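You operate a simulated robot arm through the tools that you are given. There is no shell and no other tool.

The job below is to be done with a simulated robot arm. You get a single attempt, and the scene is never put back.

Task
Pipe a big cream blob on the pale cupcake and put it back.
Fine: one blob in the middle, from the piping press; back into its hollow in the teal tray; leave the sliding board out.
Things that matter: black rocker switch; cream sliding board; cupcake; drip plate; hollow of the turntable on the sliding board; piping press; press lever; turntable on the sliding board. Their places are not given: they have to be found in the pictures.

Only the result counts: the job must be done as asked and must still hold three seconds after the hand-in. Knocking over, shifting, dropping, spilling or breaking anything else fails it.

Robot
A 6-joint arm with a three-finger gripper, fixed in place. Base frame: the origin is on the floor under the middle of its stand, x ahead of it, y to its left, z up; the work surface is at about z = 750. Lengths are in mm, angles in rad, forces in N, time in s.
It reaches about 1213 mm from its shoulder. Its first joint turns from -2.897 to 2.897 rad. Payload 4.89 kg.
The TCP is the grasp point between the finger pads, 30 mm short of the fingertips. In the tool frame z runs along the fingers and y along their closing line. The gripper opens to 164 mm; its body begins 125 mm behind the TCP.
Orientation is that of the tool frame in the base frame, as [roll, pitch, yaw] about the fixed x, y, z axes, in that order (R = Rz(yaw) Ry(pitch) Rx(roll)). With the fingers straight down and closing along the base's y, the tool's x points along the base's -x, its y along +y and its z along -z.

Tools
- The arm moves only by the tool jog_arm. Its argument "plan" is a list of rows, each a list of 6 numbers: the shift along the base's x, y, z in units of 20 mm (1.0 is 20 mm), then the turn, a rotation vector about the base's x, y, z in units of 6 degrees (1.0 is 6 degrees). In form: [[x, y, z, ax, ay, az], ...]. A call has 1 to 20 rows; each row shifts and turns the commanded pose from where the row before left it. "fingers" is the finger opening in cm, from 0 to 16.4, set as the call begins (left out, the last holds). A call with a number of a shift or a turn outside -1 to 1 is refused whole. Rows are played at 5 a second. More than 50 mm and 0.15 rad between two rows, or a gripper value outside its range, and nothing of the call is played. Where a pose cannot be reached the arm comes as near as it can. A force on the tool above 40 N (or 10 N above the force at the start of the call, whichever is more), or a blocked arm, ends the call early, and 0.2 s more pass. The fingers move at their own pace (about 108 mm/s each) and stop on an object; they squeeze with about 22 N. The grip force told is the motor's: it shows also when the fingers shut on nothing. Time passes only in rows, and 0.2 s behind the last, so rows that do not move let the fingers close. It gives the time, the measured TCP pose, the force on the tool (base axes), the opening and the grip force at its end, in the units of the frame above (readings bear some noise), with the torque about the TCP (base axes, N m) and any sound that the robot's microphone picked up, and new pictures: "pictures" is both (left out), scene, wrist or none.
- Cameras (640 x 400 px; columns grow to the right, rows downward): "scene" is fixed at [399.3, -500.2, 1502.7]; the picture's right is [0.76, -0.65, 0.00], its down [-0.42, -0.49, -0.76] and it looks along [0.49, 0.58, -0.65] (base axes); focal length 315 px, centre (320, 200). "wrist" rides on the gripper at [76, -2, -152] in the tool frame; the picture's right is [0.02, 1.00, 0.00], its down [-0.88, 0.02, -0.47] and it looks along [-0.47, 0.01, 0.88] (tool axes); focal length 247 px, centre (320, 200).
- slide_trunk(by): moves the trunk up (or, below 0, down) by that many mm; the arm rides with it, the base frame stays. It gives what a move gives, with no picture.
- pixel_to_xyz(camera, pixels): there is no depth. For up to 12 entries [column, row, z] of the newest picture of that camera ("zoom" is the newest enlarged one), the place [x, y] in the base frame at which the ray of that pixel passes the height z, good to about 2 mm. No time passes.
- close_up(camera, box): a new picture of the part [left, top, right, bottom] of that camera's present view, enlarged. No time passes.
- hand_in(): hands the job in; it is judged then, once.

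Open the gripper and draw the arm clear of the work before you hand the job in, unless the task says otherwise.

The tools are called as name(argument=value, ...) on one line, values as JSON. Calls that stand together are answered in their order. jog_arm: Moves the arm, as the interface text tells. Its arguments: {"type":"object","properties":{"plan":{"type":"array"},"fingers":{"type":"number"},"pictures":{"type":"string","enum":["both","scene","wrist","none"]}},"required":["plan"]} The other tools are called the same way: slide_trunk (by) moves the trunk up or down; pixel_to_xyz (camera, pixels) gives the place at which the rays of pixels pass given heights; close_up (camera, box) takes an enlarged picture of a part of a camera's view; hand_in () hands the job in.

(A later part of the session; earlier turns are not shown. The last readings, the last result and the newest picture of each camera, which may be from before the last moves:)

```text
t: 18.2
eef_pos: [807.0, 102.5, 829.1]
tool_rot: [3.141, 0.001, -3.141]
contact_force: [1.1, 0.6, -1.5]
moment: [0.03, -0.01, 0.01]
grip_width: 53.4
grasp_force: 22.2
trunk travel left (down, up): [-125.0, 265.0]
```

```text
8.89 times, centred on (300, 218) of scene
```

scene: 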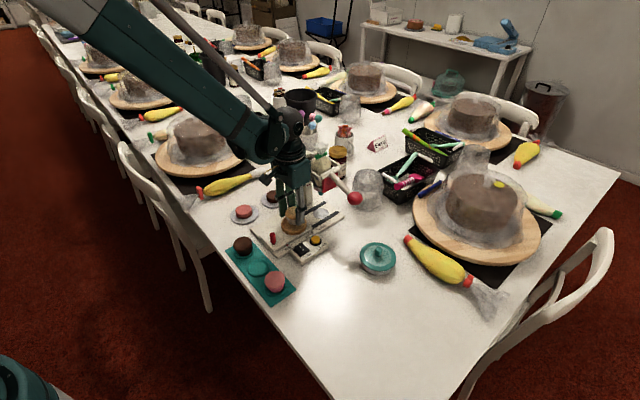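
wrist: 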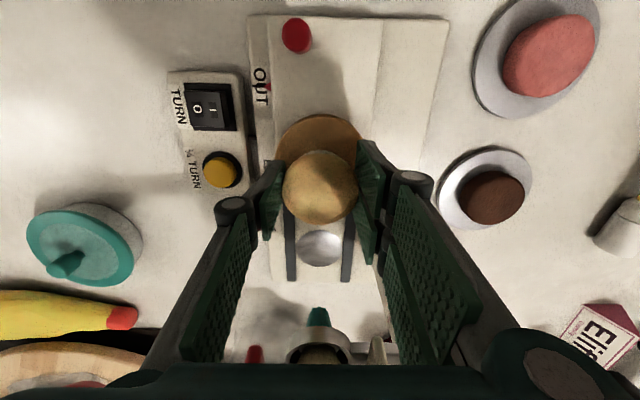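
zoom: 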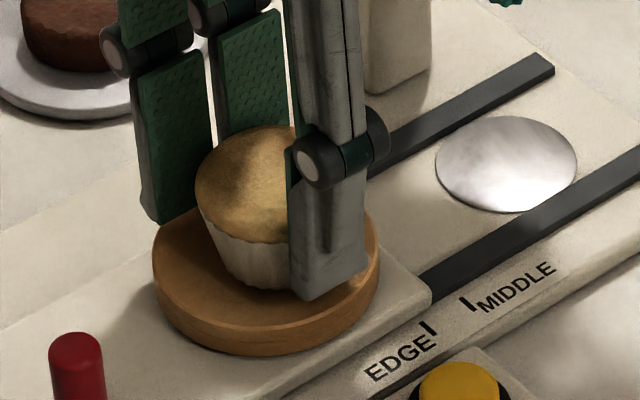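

No clear contact yet at 829.1 (force z −1.5 N). I continue in 1 mm rows, checking force.

jog_arm(plan=[[0, 0, -0.05, 0, 0, 0], [0, 0, -0.05, 0, 0, 0], [0, 0, 0, 0, 0, 0]], pictures="none")

close_up(camera="scene", box=[275, 195, 325, 240])

```text
t: 19.0
eef_pos: [806.4, 104.1, 826.3]
tool_rot: [3.14, -0.002, -3.141]
contact_force: [0.4, -0.8, -1.5]
moment: [-0.02, 0.0, 0.01]
grip_width: 53.4
grasp_force: 22.2
trunk travel left (down, up): [-125.0, 265.0]
```

```text
8.89 times, centred on (300, 218) of scene
```

zoom: 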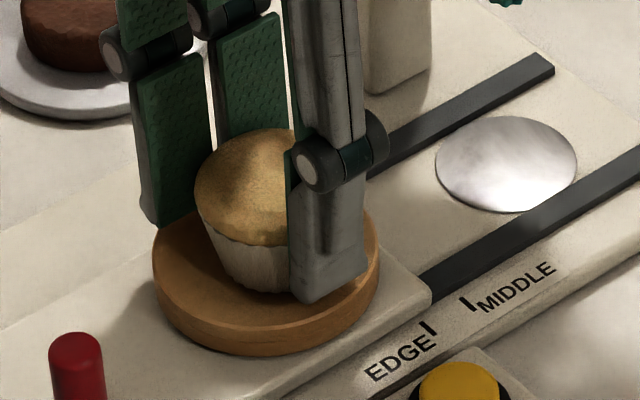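

Still free to within noise. I go on 2 mm further in 1 mm rows.

jog_arm(plan=[[0, 0, -0.05, 0, 0, 0], [0, 0, -0.05, 0, 0, 0], [0, 0, 0, 0, 0, 0]], pictures="none")

close_up(camera="scene", box=[275, 195, 325, 240])

close_up(camera="wrist", box=[240, 90, 400, 290])

```text
t: 19.8
eef_pos: [805.1, 102.7, 824.9]
tool_rot: [3.141, 0.0, -3.141]
contact_force: [-3.7, 2.5, 10.8]
moment: [-0.03, -0.07, 0.0]
grip_width: 53.4
grasp_force: 21.8
trunk travel left (down, up): [-125.0, 265.0]
```

```text
8.89 times, centred on (300, 218) of scene
```

zoom: 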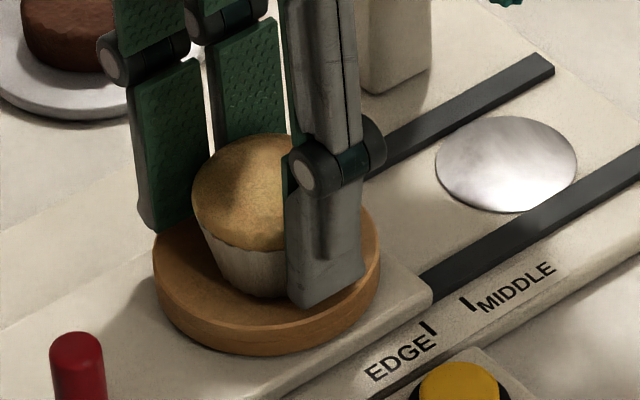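

```text
2.00 times, centred on (320, 190) of wrist
```

zoom: 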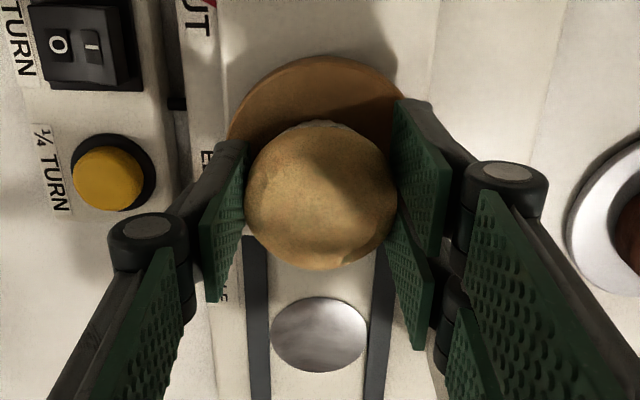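

Contact: 10.8 N up with a sideways push of (−3.7, +2.5) N, which suggests the base touches the hollow's slope and wants to go −x,+y. I raise 1.5 mm, shift by (−1.5, +1) mm and lower again gently.

jog_arm(plan=[[0, 0, 0.1, 0, 0, 0], [-0.075, 0.05, 0, 0, 0, 0], [0, 0, -0.05, 0, 0, 0], [0, 0, -0.05, 0, 0, 0]], pictures="none")

close_up(camera="scene", box=[275, 195, 325, 240])

```text
t: 20.8
eef_pos: [804.2, 104.2, 825.0]
tool_rot: [-3.14, 0.0, 3.142]
contact_force: [0.4, -0.6, -0.7]
moment: [-0.01, 0.01, 0.04]
grip_width: 53.5
grasp_force: 22.6
trunk travel left (down, up): [-125.0, 265.0]
```

```text
8.89 times, centred on (300, 218) of scene
```

zoom: 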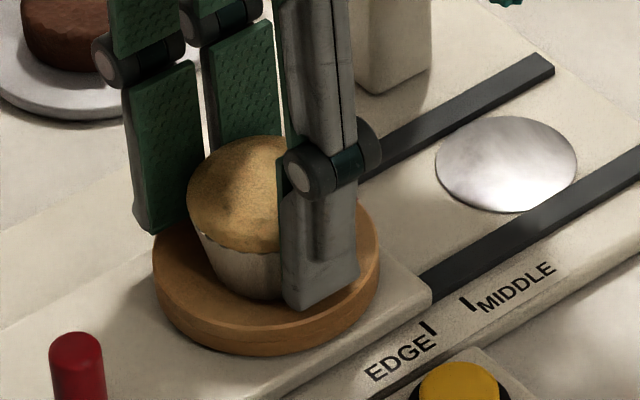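

Same height, now with zero force, so the shift helped. I keep lowering by 1 mm rows.

jog_arm(plan=[[0, 0, -0.05, 0, 0, 0], [0, 0, 0, 0, 0, 0]], pictures="none")

```text
t: 21.4
eef_pos: [803.4, 104.1, 824.6]
tool_rot: [-3.14, 0.0, -3.141]
contact_force: [0.5, -2.1, 12.2]
moment: [0.15, -0.11, 0.01]
grip_width: 53.5
grasp_force: 22.4
trunk travel left (down, up): [-125.0, 265.0]
```

12.2 N now, with a sideways part of (0.5, −2.1) N. I back off 1 mm, shift y by −0.7 mm and lower again to see whether it seats deeper.

jog_arm(plan=[[0, 0, 0.05, 0, 0, 0], [0, -0.035, 0, 0, 0, 0], [0, 0, -0.05, 0, 0, 0], [0, 0, 0, 0, 0, 0]], pictures="none")

close_up(camera="scene", box=[275, 195, 325, 240])

close_up(camera="wrist", box=[240, 90, 400, 290])

```text
t: 22.4
eef_pos: [804.6, 103.4, 824.5]
tool_rot: [3.141, 0.0, 3.141]
contact_force: [1.6, 1.3, 14.3]
moment: [0.21, -0.16, 0.04]
grip_width: 53.4
grasp_force: 21.8
trunk travel left (down, up): [-125.0, 265.0]
```

```text
8.89 times, centred on (300, 218) of scene
```

zoom: 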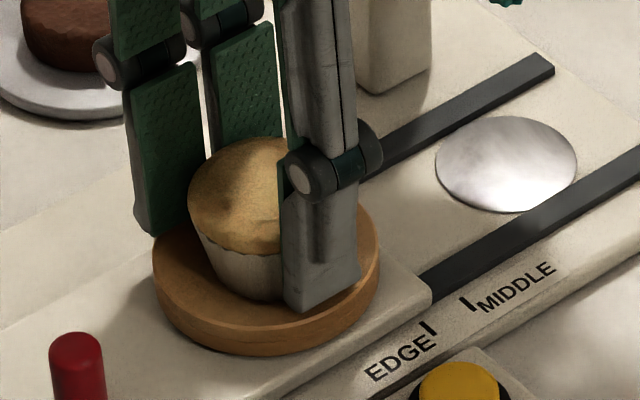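

```text
2.00 times, centred on (320, 190) of wrist
```

zoom: 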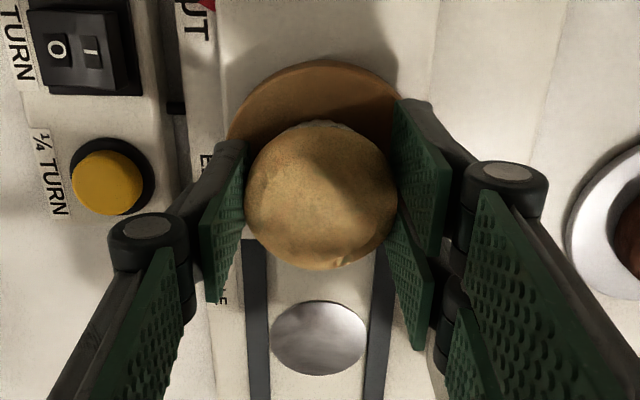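

Now 14 N almost purely vertical: the base sits on the hollow's floor. I relieve about 0.8 mm and open to 9 cm.

jog_arm(plan=[[0, 0, 0.04, 0, 0, 0]], pictures="none")

jog_arm(plan=[[0, 0, 0, 0, 0, 0], [0, 0, 0, 0, 0, 0], [0, 0, 0, 0, 0, 0]], fingers=9, pictures="both")

close_up(camera="scene", box=[275, 195, 325, 240])

close_up(camera="wrist", box=[240, 90, 400, 290])

```text
t: 22.8
eef_pos: [803.7, 103.2, 825.1]
tool_rot: [-3.139, 0.0, 3.141]
contact_force: [-1.7, -0.3, 6.1]
moment: [0.06, -0.02, 0.01]
grip_width: 53.3
grasp_force: 21.8
trunk travel left (down, up): [-125.0, 265.0]
```

```text
t: 23.6
eef_pos: [805.3, 103.2, 823.6]
tool_rot: [-3.14, -0.001, -3.141]
contact_force: [0.4, 0.5, -0.4]
moment: [-0.01, 0.0, 0.01]
grip_width: 90.0
grasp_force: 0.1
trunk travel left (down, up): [-125.0, 265.0]
```

scene: 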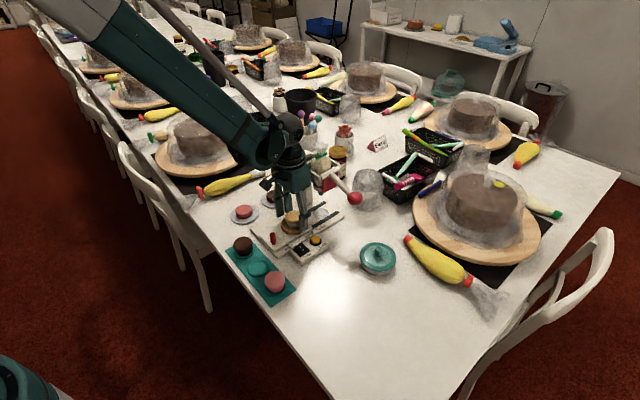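
wrist: 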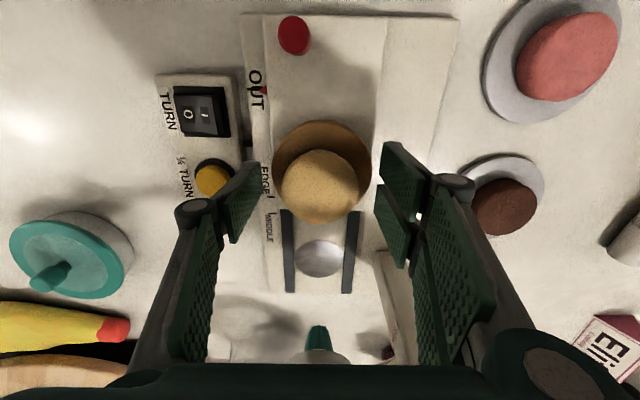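

```text
8.89 times, centred on (300, 218) of scene
```

zoom: 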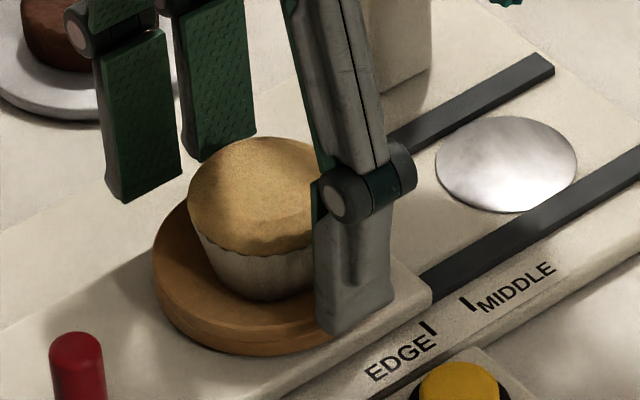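

```text
2.00 times, centred on (320, 190) of wrist
```

zoom: 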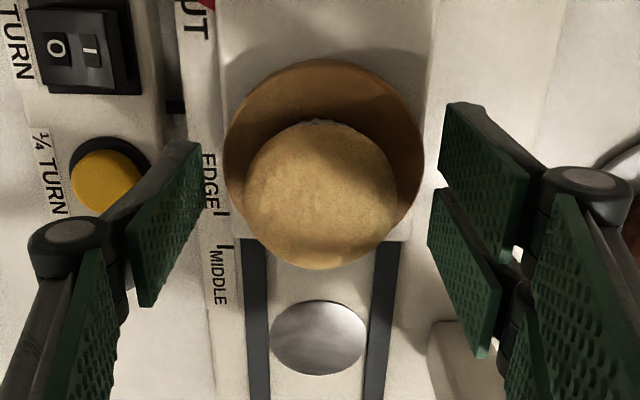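

Released and upright, seated in the disc. I rise straight up to about z 905 and look.

jog_arm(plan=[[0, 0, 0.4, 0, 0, 0], [0, 0, 0.8, 0, 0, 0], [0, 0, 0.8, 0, 0, 0], [0, 0, 0.8, 0, 0, 0], [-0.5, 0, 0.8, 0, 0, 0], [-1, 0, 0.8, 0, 0, 0], [-1, 0, 0.6, 0, 0, 0]], pictures="both")

close_up(camera="wrist", box=[240, 90, 400, 290])

close_up(camera="scene", box=[260, 160, 350, 260])

```text
t: 25.2
eef_pos: [755.3, 103.0, 924.3]
tool_rot: [3.141, 0.001, 3.141]
contact_force: [1.4, -0.6, -0.4]
moment: [-0.07, 0.19, 0.01]
grip_width: 90.0
grasp_force: 0.0
trunk travel left (down, up): [-125.0, 265.0]
```

scene: 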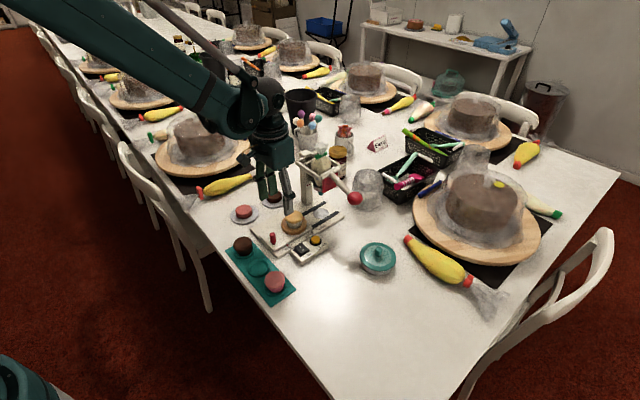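
wrist: 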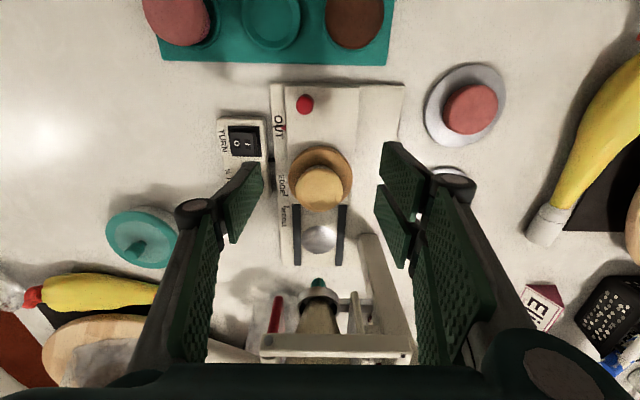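

```text
2.00 times, centred on (320, 190) of wrist
```

zoom: 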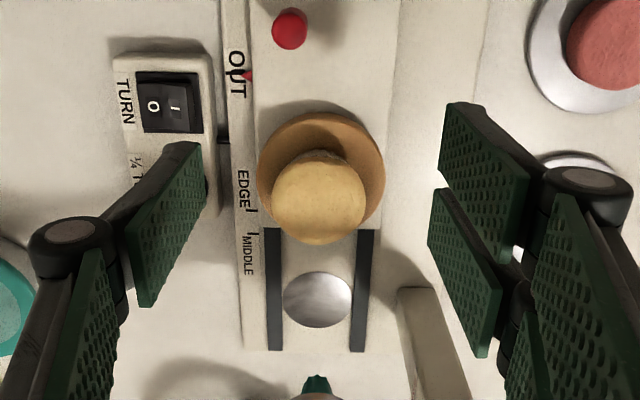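

```text
4.00 times, centred on (305, 210) of scene
```

zoom: 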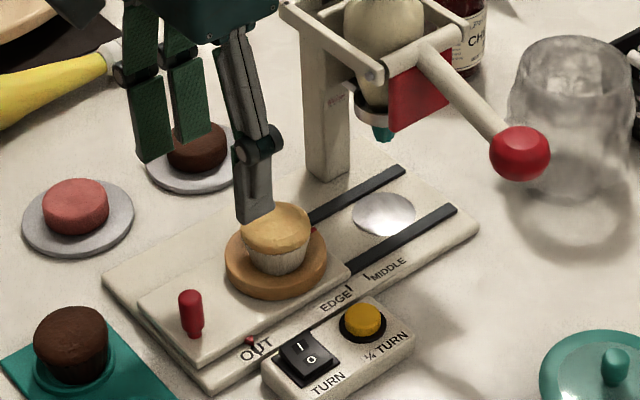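

The cupcake stands centred on the disc. Next I slide the board by its red knob: I measure the knob (wrist (305,104)) and marks from here, with an enlarged scene view for the red marker.

pixel_to_xyz(camera="wrist", pixels=[[305, 104, 806], [305, 104, 800], [282, 128, 765], [286, 196, 760], [285, 208, 760], [319.5, 185, 822]])

close_up(camera="scene", box=[260, 215, 330, 260])

```text
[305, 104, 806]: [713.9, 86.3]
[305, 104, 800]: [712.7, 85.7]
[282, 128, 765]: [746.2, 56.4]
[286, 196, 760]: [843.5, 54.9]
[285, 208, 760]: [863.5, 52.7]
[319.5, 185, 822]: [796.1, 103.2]
```

```text
8.89 times, centred on (295, 238) of scene
```

zoom: 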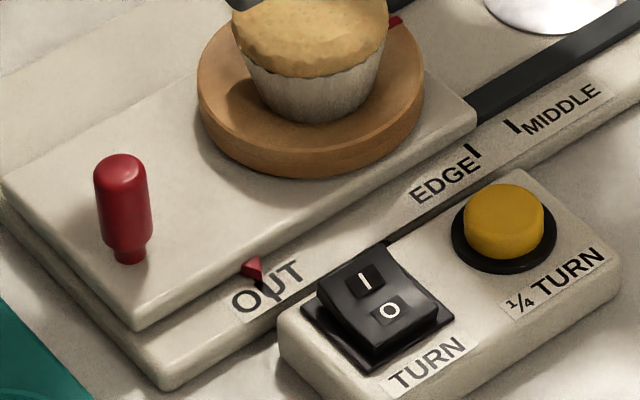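

The rocker's O side is down (off). I get the tick positions on the base plate to find the needed travel OUT → MIDDLE.

pixel_to_xyz(camera="zoom", pixels=[[267, 286, 760], [474, 152, 760], [514, 127, 760], [254, 266, 768], [262, 280, 764], [130, 255, 770], [122, 172, 806], [267, 286, 760], [514, 127, 760]])

```text
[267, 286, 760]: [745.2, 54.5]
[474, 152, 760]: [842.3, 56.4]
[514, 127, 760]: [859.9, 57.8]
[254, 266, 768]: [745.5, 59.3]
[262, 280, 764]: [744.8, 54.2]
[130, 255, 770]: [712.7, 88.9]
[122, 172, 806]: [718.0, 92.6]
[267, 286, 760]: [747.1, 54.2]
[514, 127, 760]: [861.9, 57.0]
```

Needed travel: marker 745.5 → MIDDLE 861, about 115 mm. I go over the knob at (709.5, 87.5), tilt the gripper 12° back from the press, and descend to z 845 with 6 cm opening.

jog_arm(plan=[[-0.76, -0.26, -0.3, 0, 0, 0], [-0.76, -0.26, -0.6, 0, 0, 0], [-0.77, -0.26, -0.8, 0, 0, 0], [0, 0, -0.4, 0, -1, 0], [0, 0, -0.5, 0, -1, 0], [0, 0, -0.7, 0, 0, 0], [0, 0, -0.7, 0, 0, 0]], fingers=6, pictures="both")

close_up(camera="wrist", box=[220, 80, 420, 290])

close_up(camera="scene", box=[240, 180, 330, 260])

```text
t: 26.8
eef_pos: [708.6, 86.5, 844.0]
tool_rot: [3.141, 0.208, 3.141]
contact_force: [-1.0, 0.2, 1.2]
moment: [0.01, -0.14, 0.03]
grip_width: 60.1
grasp_force: 0.1
trunk travel left (down, up): [-125.0, 265.0]
```

scene: 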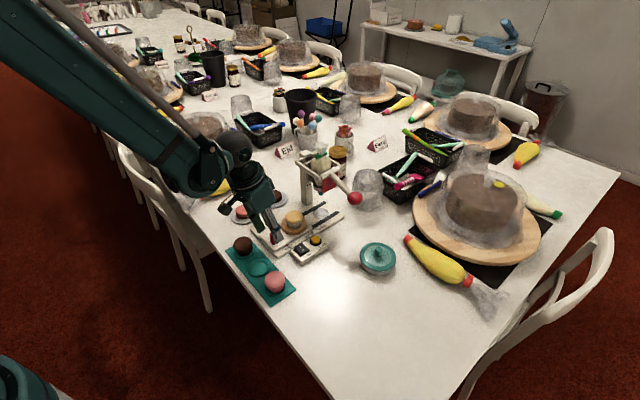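
wrist: 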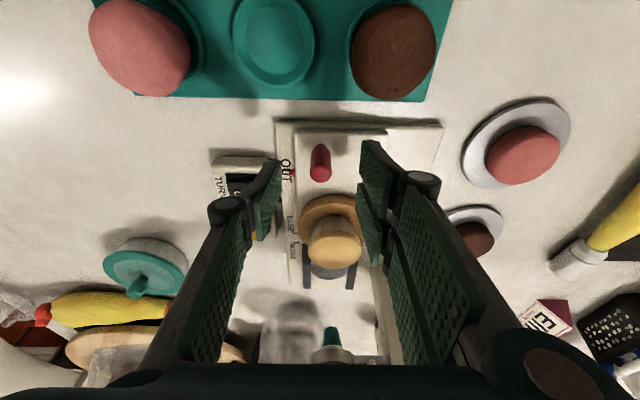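

```text
1.90 times, centred on (320, 185) of wrist
```

zoom: 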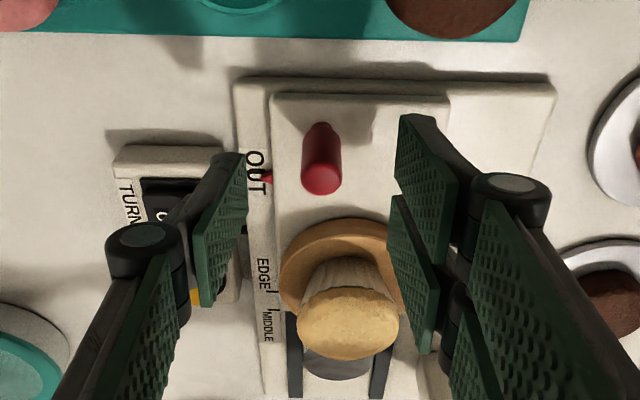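

```text
5.00 times, centred on (285, 220) of scene
```

zoom: 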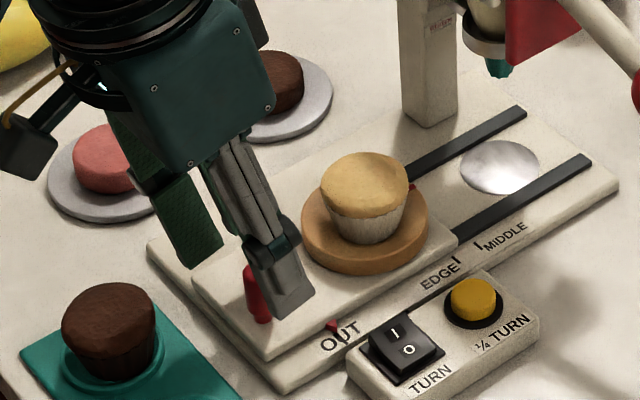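

The knob is in line with the tool axis (wrist (320,175)). I descend to z 811 with a +3 mm x trim, then check forces.

jog_arm(plan=[[0.05, 0, -0.55, 0, 0, 0], [0.05, 0, -0.55, 0, 0, 0], [0.05, 0, -0.55, 0, 0, 0]], pictures="both")

close_up(camera="wrist", box=[220, 80, 420, 290])

close_up(camera="scene", box=[240, 180, 330, 260])

```text
t: 27.6
eef_pos: [712.0, 86.1, 812.2]
tool_rot: [3.141, 0.209, -3.141]
contact_force: [-0.2, -0.1, -0.3]
moment: [0.01, -0.09, 0.02]
grip_width: 59.9
grasp_force: 0.0
trunk travel left (down, up): [-125.0, 265.0]
```

scene: 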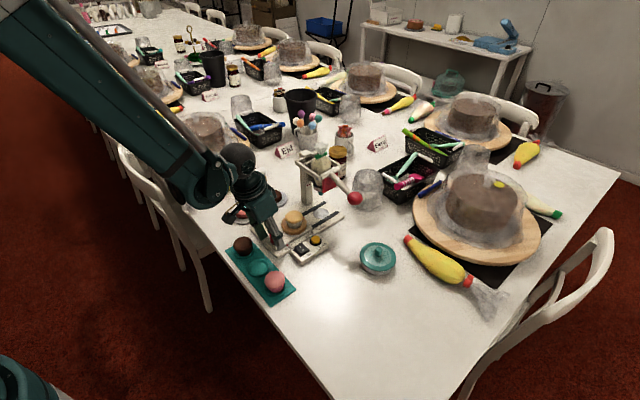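
wrist: 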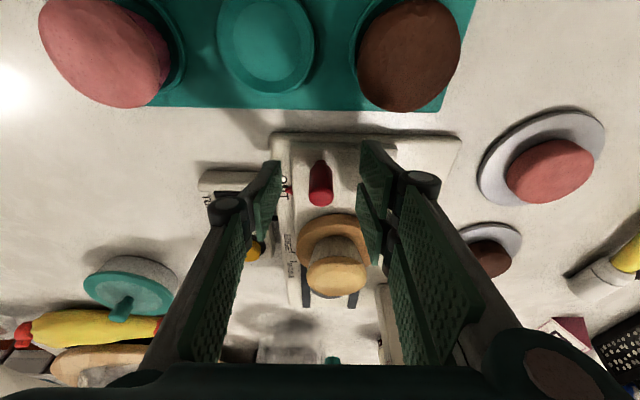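

```text
1.90 times, centred on (320, 185) of wrist
```

zoom: 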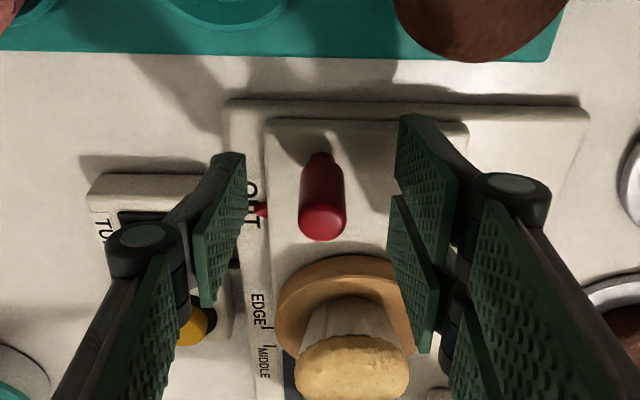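

```text
5.00 times, centred on (285, 220) of scene
```

zoom: 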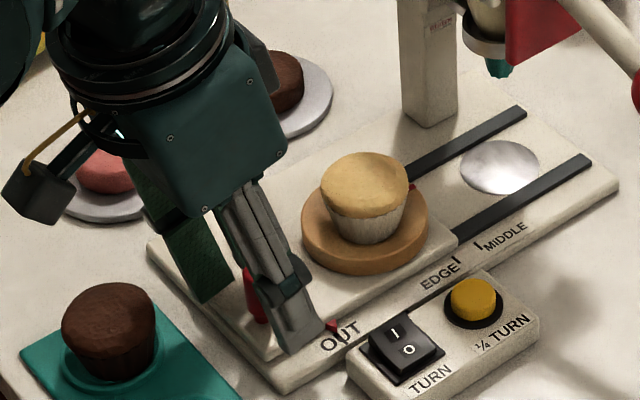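

The knob (wrist (321,190)) lies midway between the pads. I close on it.

jog_arm(plan=[[0, 0, 0, 0, 0, 0], [0, 0, 0, 0, 0, 0], [0, 0, 0, 0, 0, 0], [0, 0, 0, 0, 0, 0]], fingers=0, pictures="wrist")

close_up(camera="scene", box=[240, 180, 330, 260])

```text
t: 28.6
eef_pos: [712.1, 87.3, 811.3]
tool_rot: [-3.141, 0.21, 3.141]
contact_force: [-1.4, 14.7, -4.8]
moment: [0.41, 0.03, 0.05]
grip_width: 17.3
grasp_force: 45.0
trunk travel left (down, up): [-125.0, 265.0]
```

wrist: 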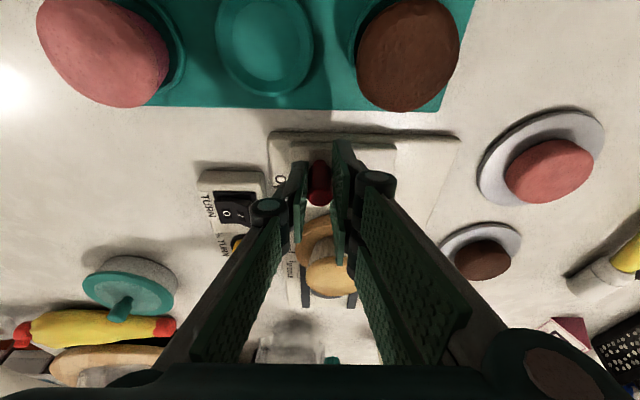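

```text
5.00 times, centred on (285, 220) of scene
```

zoom: 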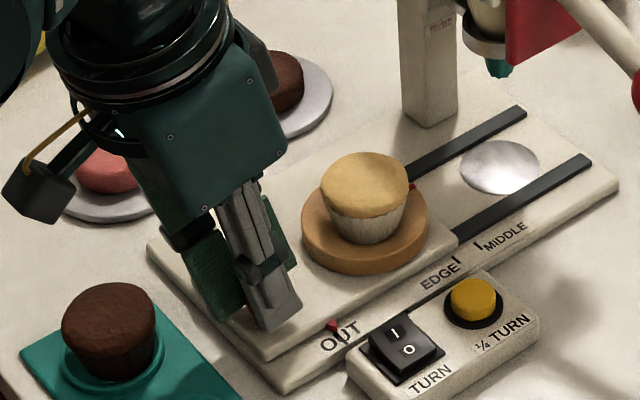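

Gripped at 17.3 mm with a +14.7 N sideways load in y, so the knob is about 1 mm to +y. I trim y +1 mm and start sliding +x by 10 mm.

jog_arm(plan=[[0, 0.06, 0, 0, 0, 0], [0, 0, 0.02, 0, 0, 0], [0.1, 0, 0, 0, 0, 0], [0.2, 0, 0, 0, 0, 0], [0.2, 0, 0, 0, 0, 0]], pictures="scene")

close_up(camera="scene", box=[260, 190, 340, 260])

```text
t: 29.9
eef_pos: [722.6, 88.0, 811.3]
tool_rot: [-3.141, 0.208, 3.141]
contact_force: [-0.5, -6.9, -24.8]
moment: [-0.11, -0.18, 0.02]
grip_width: 17.4
grasp_force: 44.9
trunk travel left (down, up): [-125.0, 265.0]
stopped in row 5: the force on the tool passed its limit at 42 N (the readings are from after the stop); the commanded pose is now the measured one
```

scene: 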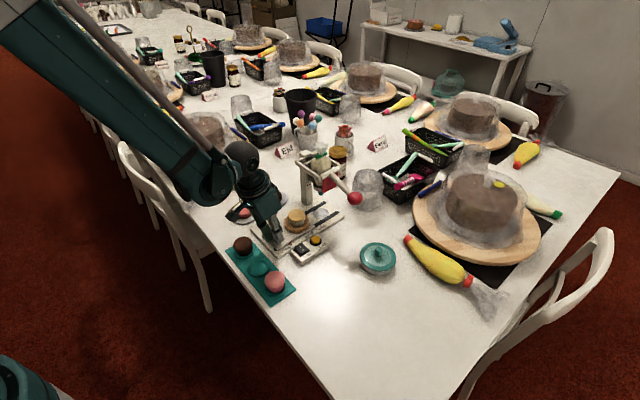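

```text
5.71 times, centred on (300, 225) of scene
```

zoom: 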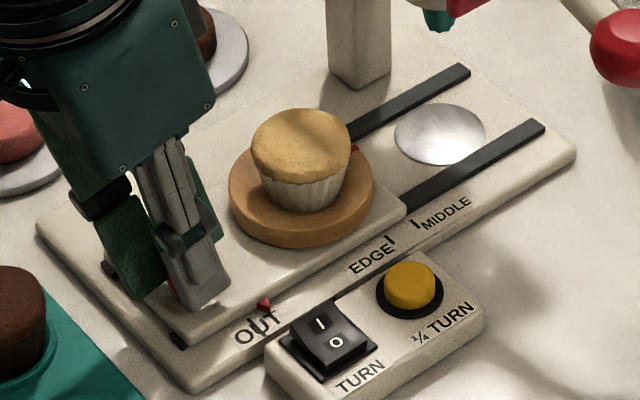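

The board slid about 10 mm but a downward pull of 25 N on the tool built up. I hold one row to read the settled forces, lowering 1 mm.

jog_arm(plan=[[0, 0, -0.05, 0, 0, 0], [0, 0, 0, 0, 0, 0]], pictures="none")

```text
t: 30.5
eef_pos: [722.6, 86.1, 811.8]
tool_rot: [-3.14, 0.21, -3.141]
contact_force: [0.2, -14.0, -5.4]
moment: [-0.39, 0.36, -0.04]
grip_width: 17.4
grasp_force: 45.0
trunk travel left (down, up): [-125.0, 265.0]
```

Residual (0, −14, −5) N: I trim y −0.8 mm and z −0.4 mm, then slide slowly 8 mm and read.

jog_arm(plan=[[0, -0.04, -0.02, 0, 0, 0], [0.1, 0, 0, 0, 0, 0], [0.1, 0, 0, 0, 0, 0], [0.1, 0, 0, 0, 0, 0], [0.1, 0, 0, 0, 0, 0]], pictures="none")

```text
t: 31.7
eef_pos: [730.1, 87.1, 811.3]
tool_rot: [-3.139, 0.209, -3.141]
contact_force: [-0.4, 2.5, 10.0]
moment: [0.07, -0.13, 0.0]
grip_width: 17.5
grasp_force: 45.6
trunk travel left (down, up): [-125.0, 265.0]
```

Forces are small now (z +10 N). I raise 0.6 mm and continue with 3 mm rows.

jog_arm(plan=[[0, 0, 0.03, 0, 0, 0], [0.15, 0, 0, 0, 0, 0], [0.15, 0, 0, 0, 0, 0], [0.15, 0, 0, 0, 0, 0], [0.15, 0, 0, 0, 0, 0], [0.15, 0, 0, 0, 0, 0], [0.15, 0, 0, 0, 0, 0], [0.15, 0, 0, 0, 0, 0]], pictures="none")

close_up(camera="scene", box=[260, 190, 340, 260])

```text
t: 33.5
eef_pos: [751.8, 86.2, 811.2]
tool_rot: [-3.14, 0.211, -3.141]
contact_force: [-0.5, 16.3, 20.6]
moment: [0.38, 0.15, 0.03]
grip_width: 17.4
grasp_force: 44.8
trunk travel left (down, up): [-125.0, 265.0]
```

```text
5.71 times, centred on (300, 225) of scene
```

zoom: 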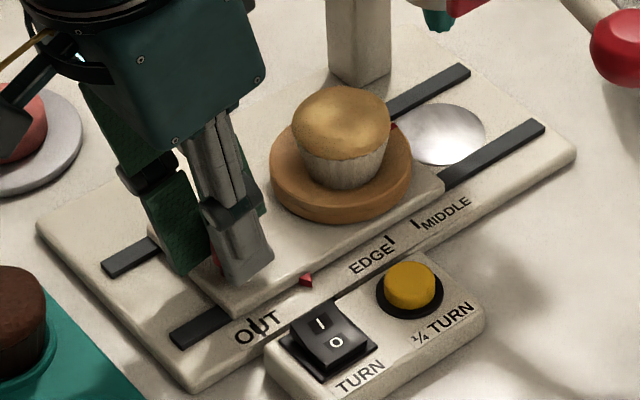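

Sliding well; the marker is now at zoom (305,280). Loads y +16, z +21 N crept up, so I trim y +1 mm, z +1.2 mm and go on.

jog_arm(plan=[[0, 0.05, 0.06, 0, 0, 0], [0.15, 0, 0, 0, 0, 0], [0.15, 0, 0, 0, 0, 0], [0.15, 0, 0, 0, 0, 0], [0.15, 0, 0, 0, 0, 0], [0.15, 0, 0, 0, 0, 0], [0.15, 0, 0, 0, 0, 0], [0.15, 0, 0, 0, 0, 0]], pictures="none")

```text
t: 35.3
eef_pos: [772.2, 87.2, 811.5]
tool_rot: [-3.141, 0.209, 3.14]
contact_force: [-0.8, -5.9, -38.3]
moment: [-0.16, 0.09, -0.03]
grip_width: 17.1
grasp_force: 45.1
trunk travel left (down, up): [-125.0, 265.0]
```

z is now −38 N, so the vertical stiffness is high. I lower 0.8 mm and read before going on.

jog_arm(plan=[[0, -0.01, -0.04, 0, 0, 0], [0, 0, 0, 0, 0, 0]], pictures="none")

```text
t: 35.9
eef_pos: [773.7, 86.8, 812.6]
tool_rot: [-3.14, 0.208, 3.141]
contact_force: [0.3, -9.7, -26.6]
moment: [-0.25, 0.36, -0.01]
grip_width: 17.5
grasp_force: 45.6
trunk travel left (down, up): [-125.0, 265.0]
```

0.8 mm gave 12 N, so about 15 N/mm: I lower 1.7 mm more, trim y −0.6 mm and read.

jog_arm(plan=[[0, -0.03, -0.085, 0, 0, 0], [0, 0, 0, 0, 0, 0]], pictures="none")

```text
t: 36.5
eef_pos: [773.3, 87.0, 812.4]
tool_rot: [-3.139, 0.212, 3.141]
contact_force: [1.3, -2.5, 21.3]
moment: [-0.05, 0.31, 0.03]
grip_width: 17.3
grasp_force: 44.6
trunk travel left (down, up): [-125.0, 265.0]
```

Now z +21 N. I raise 0.7 mm and slide 12 mm further in short rows.

jog_arm(plan=[[0, 0, 0.035, 0, 0, 0], [0.15, 0, 0, 0, 0, 0], [0.15, 0, 0, 0, 0, 0], [0.15, 0, 0, 0, 0, 0], [0.15, 0, 0, 0, 0, 0]], pictures="none")

close_up(camera="scene", box=[270, 180, 350, 250])

```text
t: 37.7
eef_pos: [783.9, 87.4, 811.4]
tool_rot: [-3.139, 0.21, -3.141]
contact_force: [-0.6, 7.8, 32.7]
moment: [0.22, 0.4, 0.03]
grip_width: 17.0
grasp_force: 45.2
trunk travel left (down, up): [-125.0, 265.0]
```

```text
5.71 times, centred on (310, 215) of scene
```

zoom: 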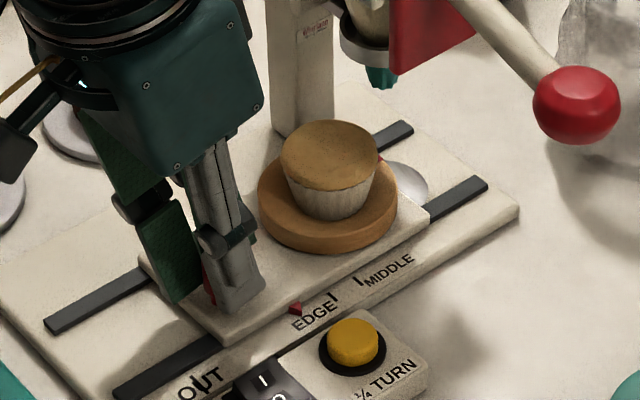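

Marker at zoom (295,308), 72 mm done. z load is +33 N; I raise 1 mm and slide 9 mm.

jog_arm(plan=[[0, 0.02, 0.05, 0, 0, 0], [0.15, 0, 0, 0, 0, 0], [0.15, 0, 0, 0, 0, 0], [0.15, 0, 0, 0, 0, 0]], pictures="none")

```text
t: 38.7
eef_pos: [794.0, 86.3, 811.6]
tool_rot: [-3.14, 0.209, -3.141]
contact_force: [-0.7, 4.0, 12.7]
moment: [0.12, 0.21, -0.01]
grip_width: 17.4
grasp_force: 45.3
trunk travel left (down, up): [-125.0, 265.0]
```

Loads are moderate (z +13 N). I continue 9 mm with a small raise.

jog_arm(plan=[[0, 0, 0.02, 0, 0, 0], [0.15, 0, 0, 0, 0, 0], [0.15, 0, 0, 0, 0, 0], [0.15, 0, 0, 0, 0, 0]], pictures="none")

close_up(camera="scene", box=[270, 180, 350, 250])

```text
t: 39.7
eef_pos: [803.7, 87.4, 811.5]
tool_rot: [-3.139, 0.208, 3.14]
contact_force: [-0.7, -8.8, -16.3]
moment: [-0.22, -0.06, -0.04]
grip_width: 17.5
grasp_force: 45.2
trunk travel left (down, up): [-125.0, 265.0]
```

```text
5.71 times, centred on (310, 215) of scene
```

zoom: 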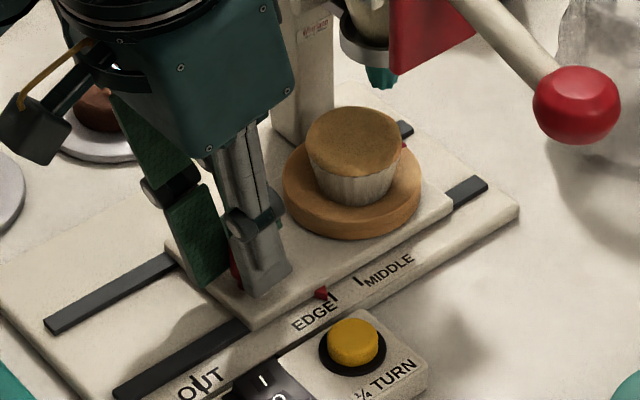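

The marker is just short of EDGE. Loads (−9, −16) N in y,z: I trim y −0.4 mm, z −0.7 mm and slide another 12 mm.

jog_arm(plan=[[0, -0.02, -0.035, 0, 0, 0], [0.15, 0, 0, 0, 0, 0], [0.15, 0, 0, 0, 0, 0], [0.15, 0, 0, 0, 0, 0], [0.15, 0, 0, 0, 0, 0]], pictures="both")

close_up(camera="scene", box=[280, 180, 350, 250])

```text
t: 40.9
eef_pos: [814.7, 86.2, 811.0]
tool_rot: [-3.139, 0.209, -3.141]
contact_force: [-0.3, 3.1, -7.8]
moment: [0.11, 0.25, 0.01]
grip_width: 17.3
grasp_force: 44.9
trunk travel left (down, up): [-125.0, 265.0]
```

scene: 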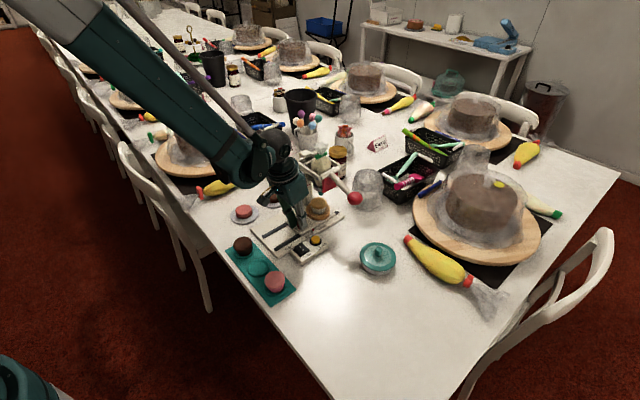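
wrist: 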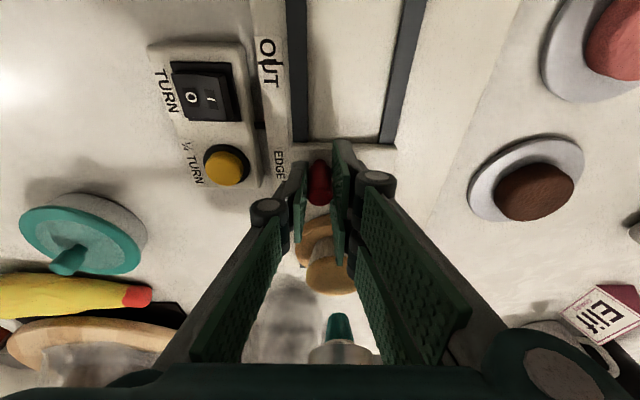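

```text
5.71 times, centred on (315, 215) of scene
```

zoom: 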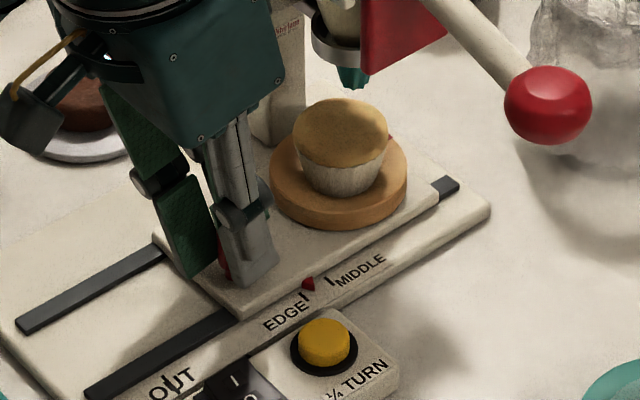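

The marker is just past the EDGE tick. I measure marker and ticks in this enlarged view to find the remaining distance.

close_up(camera="scene", box=[298, 212, 334, 244])

```text
12.50 times, centred on (316, 228) of scene
```

zoom: 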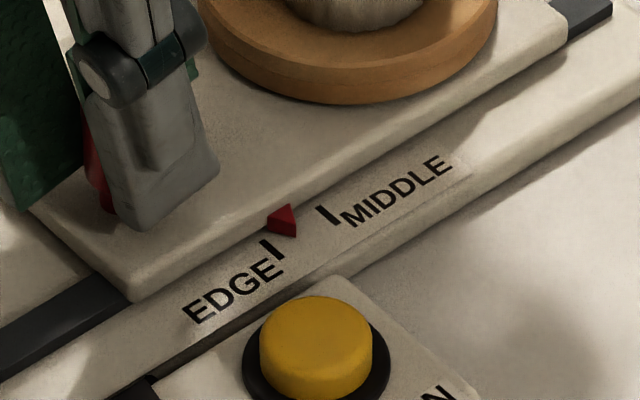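

About 11–12 mm remain to MIDDLE. I slide 10 mm with short rows and check again.

jog_arm(plan=[[0, 0, -0.02, 0, 0, 0], [0.125, 0, 0, 0, 0, 0], [0.125, 0, 0, 0, 0, 0], [0.125, 0, 0, 0, 0, 0], [0.125, 0, 0, 0, 0, 0]], pictures="both")

close_up(camera="scene", box=[298, 212, 334, 244])

close_up(camera="scene", box=[280, 165, 350, 235])

```text
t: 42.1
eef_pos: [825.6, 86.2, 811.6]
tool_rot: [-3.139, 0.209, 3.141]
contact_force: [0.1, 0.1, 3.3]
moment: [-0.03, 0.04, -0.02]
grip_width: 17.2
grasp_force: 45.4
trunk travel left (down, up): [-125.0, 265.0]
```

scene: 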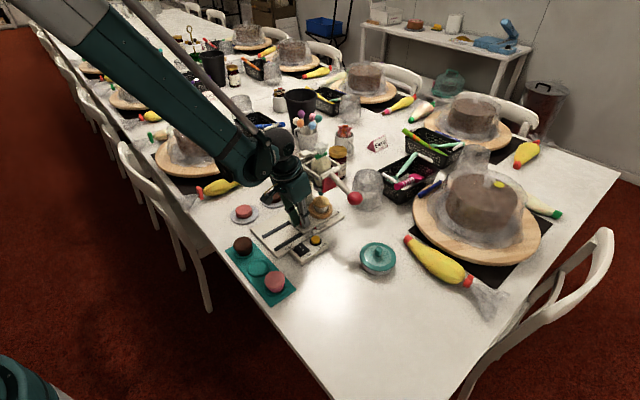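
wrist: 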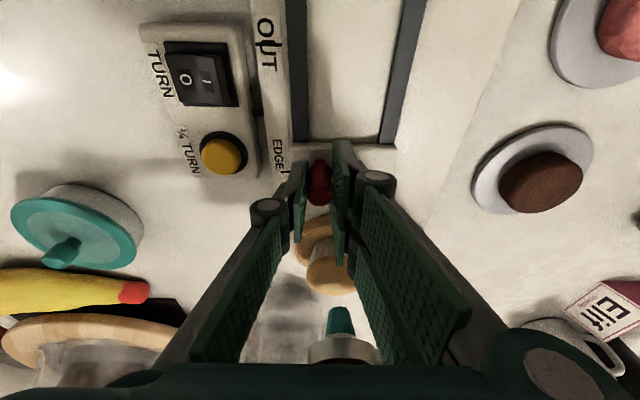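

```text
12.50 times, centred on (316, 228) of scene
```

zoom: 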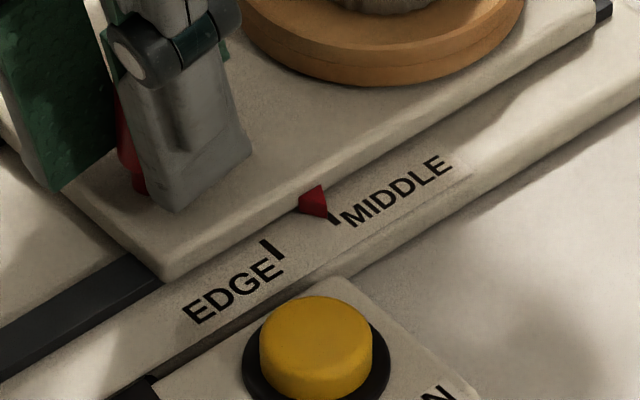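

```text
5.71 times, centred on (315, 200) of scene
```

zoom: 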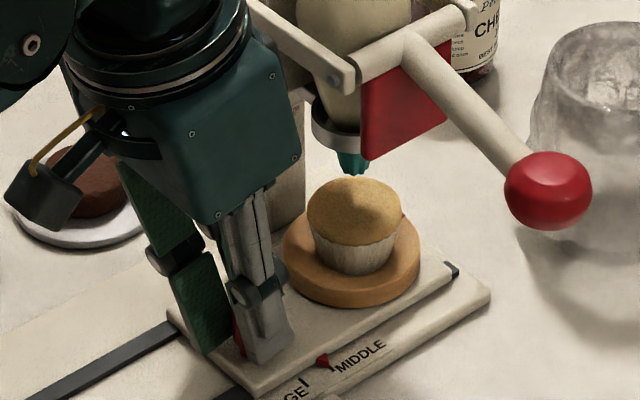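

The marker's tip now touches the MIDDLE tick. I take a tighter view to judge the last millimetre.

close_up(camera="scene", box=[310, 222, 326, 232])

pixel_to_xyz(camera="scene", pixels=[[321.1, 195.1, 849], [320.9, 202, 822], [320.9, 202, 818]])

```text
16.00 times, centred on (318, 227) of scene
```

zoom: 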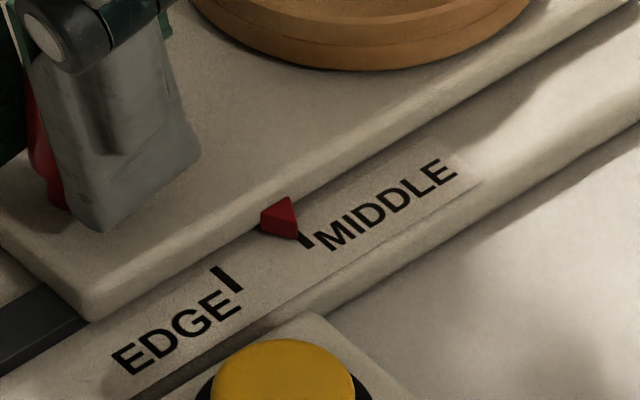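

```text
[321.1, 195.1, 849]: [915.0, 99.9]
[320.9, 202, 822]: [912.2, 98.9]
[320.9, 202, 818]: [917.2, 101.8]
```

The pointer is about 1–2 mm short of the tick's line. I slide 1.5 mm more.

jog_arm(plan=[[0.075, 0, 0, 0, 0, 0], [0, 0, 0, 0, 0, 0]], pictures="scene")

close_up(camera="scene", box=[310, 222, 326, 232])

```text
t: 42.7
eef_pos: [826.5, 86.7, 812.0]
tool_rot: [-3.14, 0.21, 3.141]
contact_force: [1.9, -1.8, 13.5]
moment: [-0.07, 0.07, -0.02]
grip_width: 17.4
grasp_force: 44.9
trunk travel left (down, up): [-125.0, 265.0]
```

scene: 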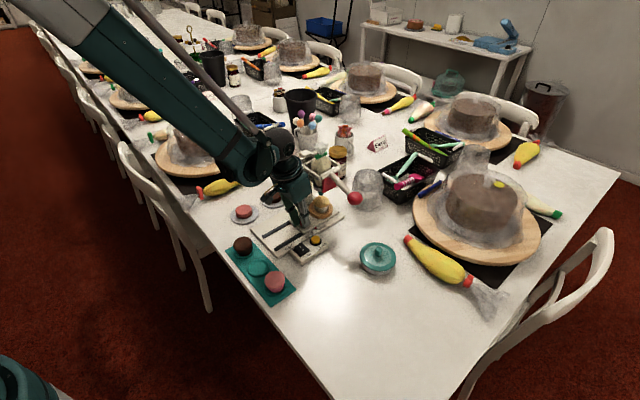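

```text
16.00 times, centred on (318, 227) of scene
```

zoom: 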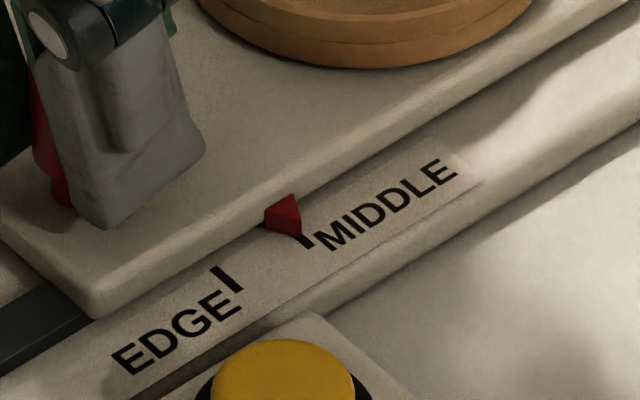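

The pointer is on the MIDDLE tick. I open the fingers and retreat up and back.

jog_arm(plan=[[0, 0, 0, 0, 0, 0], [0, 0, 0, 0, 0, 0], [0, 0, 0, 0, 0, 0]], fingers=6, pictures="none")

jog_arm(plan=[[-0.1, 0, 0.5, 0, 0, 0], [-0.2, 0, 0.9, 0, 0, 0], [-0.2, 0, 0.9, 0, 0, 0], [-0.3, 0, 0.9, 0, 0, 0], [-1, 0, 0.9, 0, 0, 0], [-1, 0, 0.5, 0, 0, 0], [-1, 0, 0.5, 0, 0, 0]], pictures="both")

close_up(camera="scene", box=[270, 145, 370, 245])

close_up(camera="wrist", box=[220, 180, 430, 370])

```text
t: 43.5
eef_pos: [826.0, 87.0, 810.9]
tool_rot: [-3.14, 0.21, 3.141]
contact_force: [-0.4, -0.6, -0.4]
moment: [-0.01, 0.03, -0.02]
grip_width: 60.0
grasp_force: 0.1
trunk travel left (down, up): [-125.0, 265.0]
```

```text
t: 45.1
eef_pos: [749.7, 87.4, 912.8]
tool_rot: [-3.14, 0.21, -3.141]
contact_force: [0.7, -0.1, -0.3]
moment: [-0.04, 0.14, 0.01]
grip_width: 60.4
grasp_force: 0.0
trunk travel left (down, up): [-125.0, 265.0]
```

scene: 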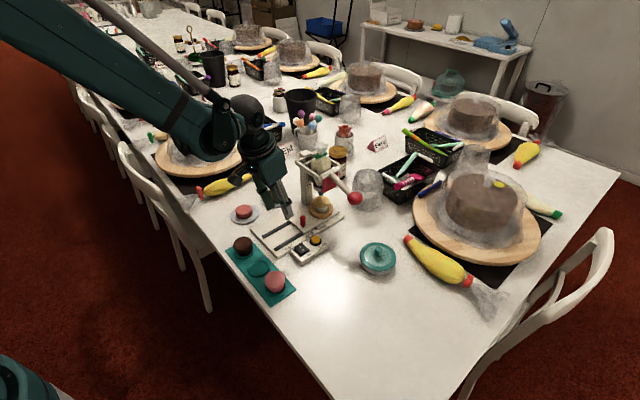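
wrist: 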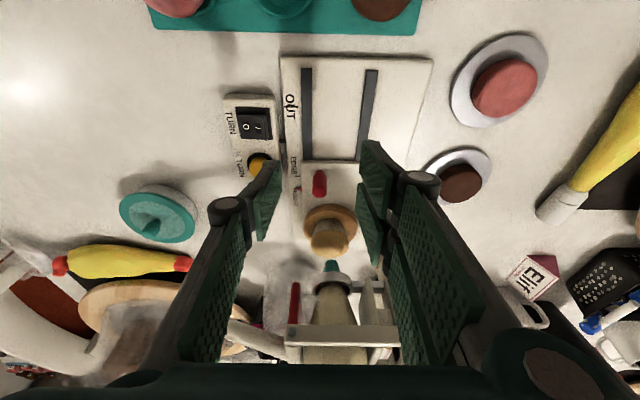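

```text
4.00 times, centred on (320, 195) of scene
```

zoom: 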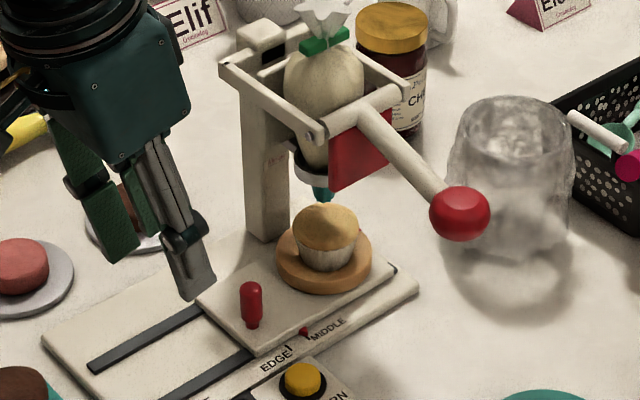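

```text
2.11 times, centred on (325, 275) of wrist
```

zoom: 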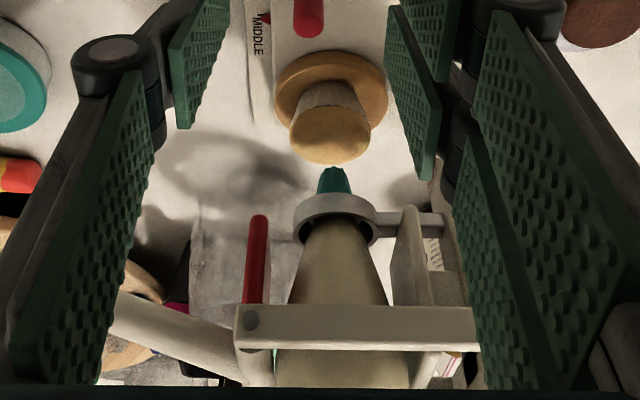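

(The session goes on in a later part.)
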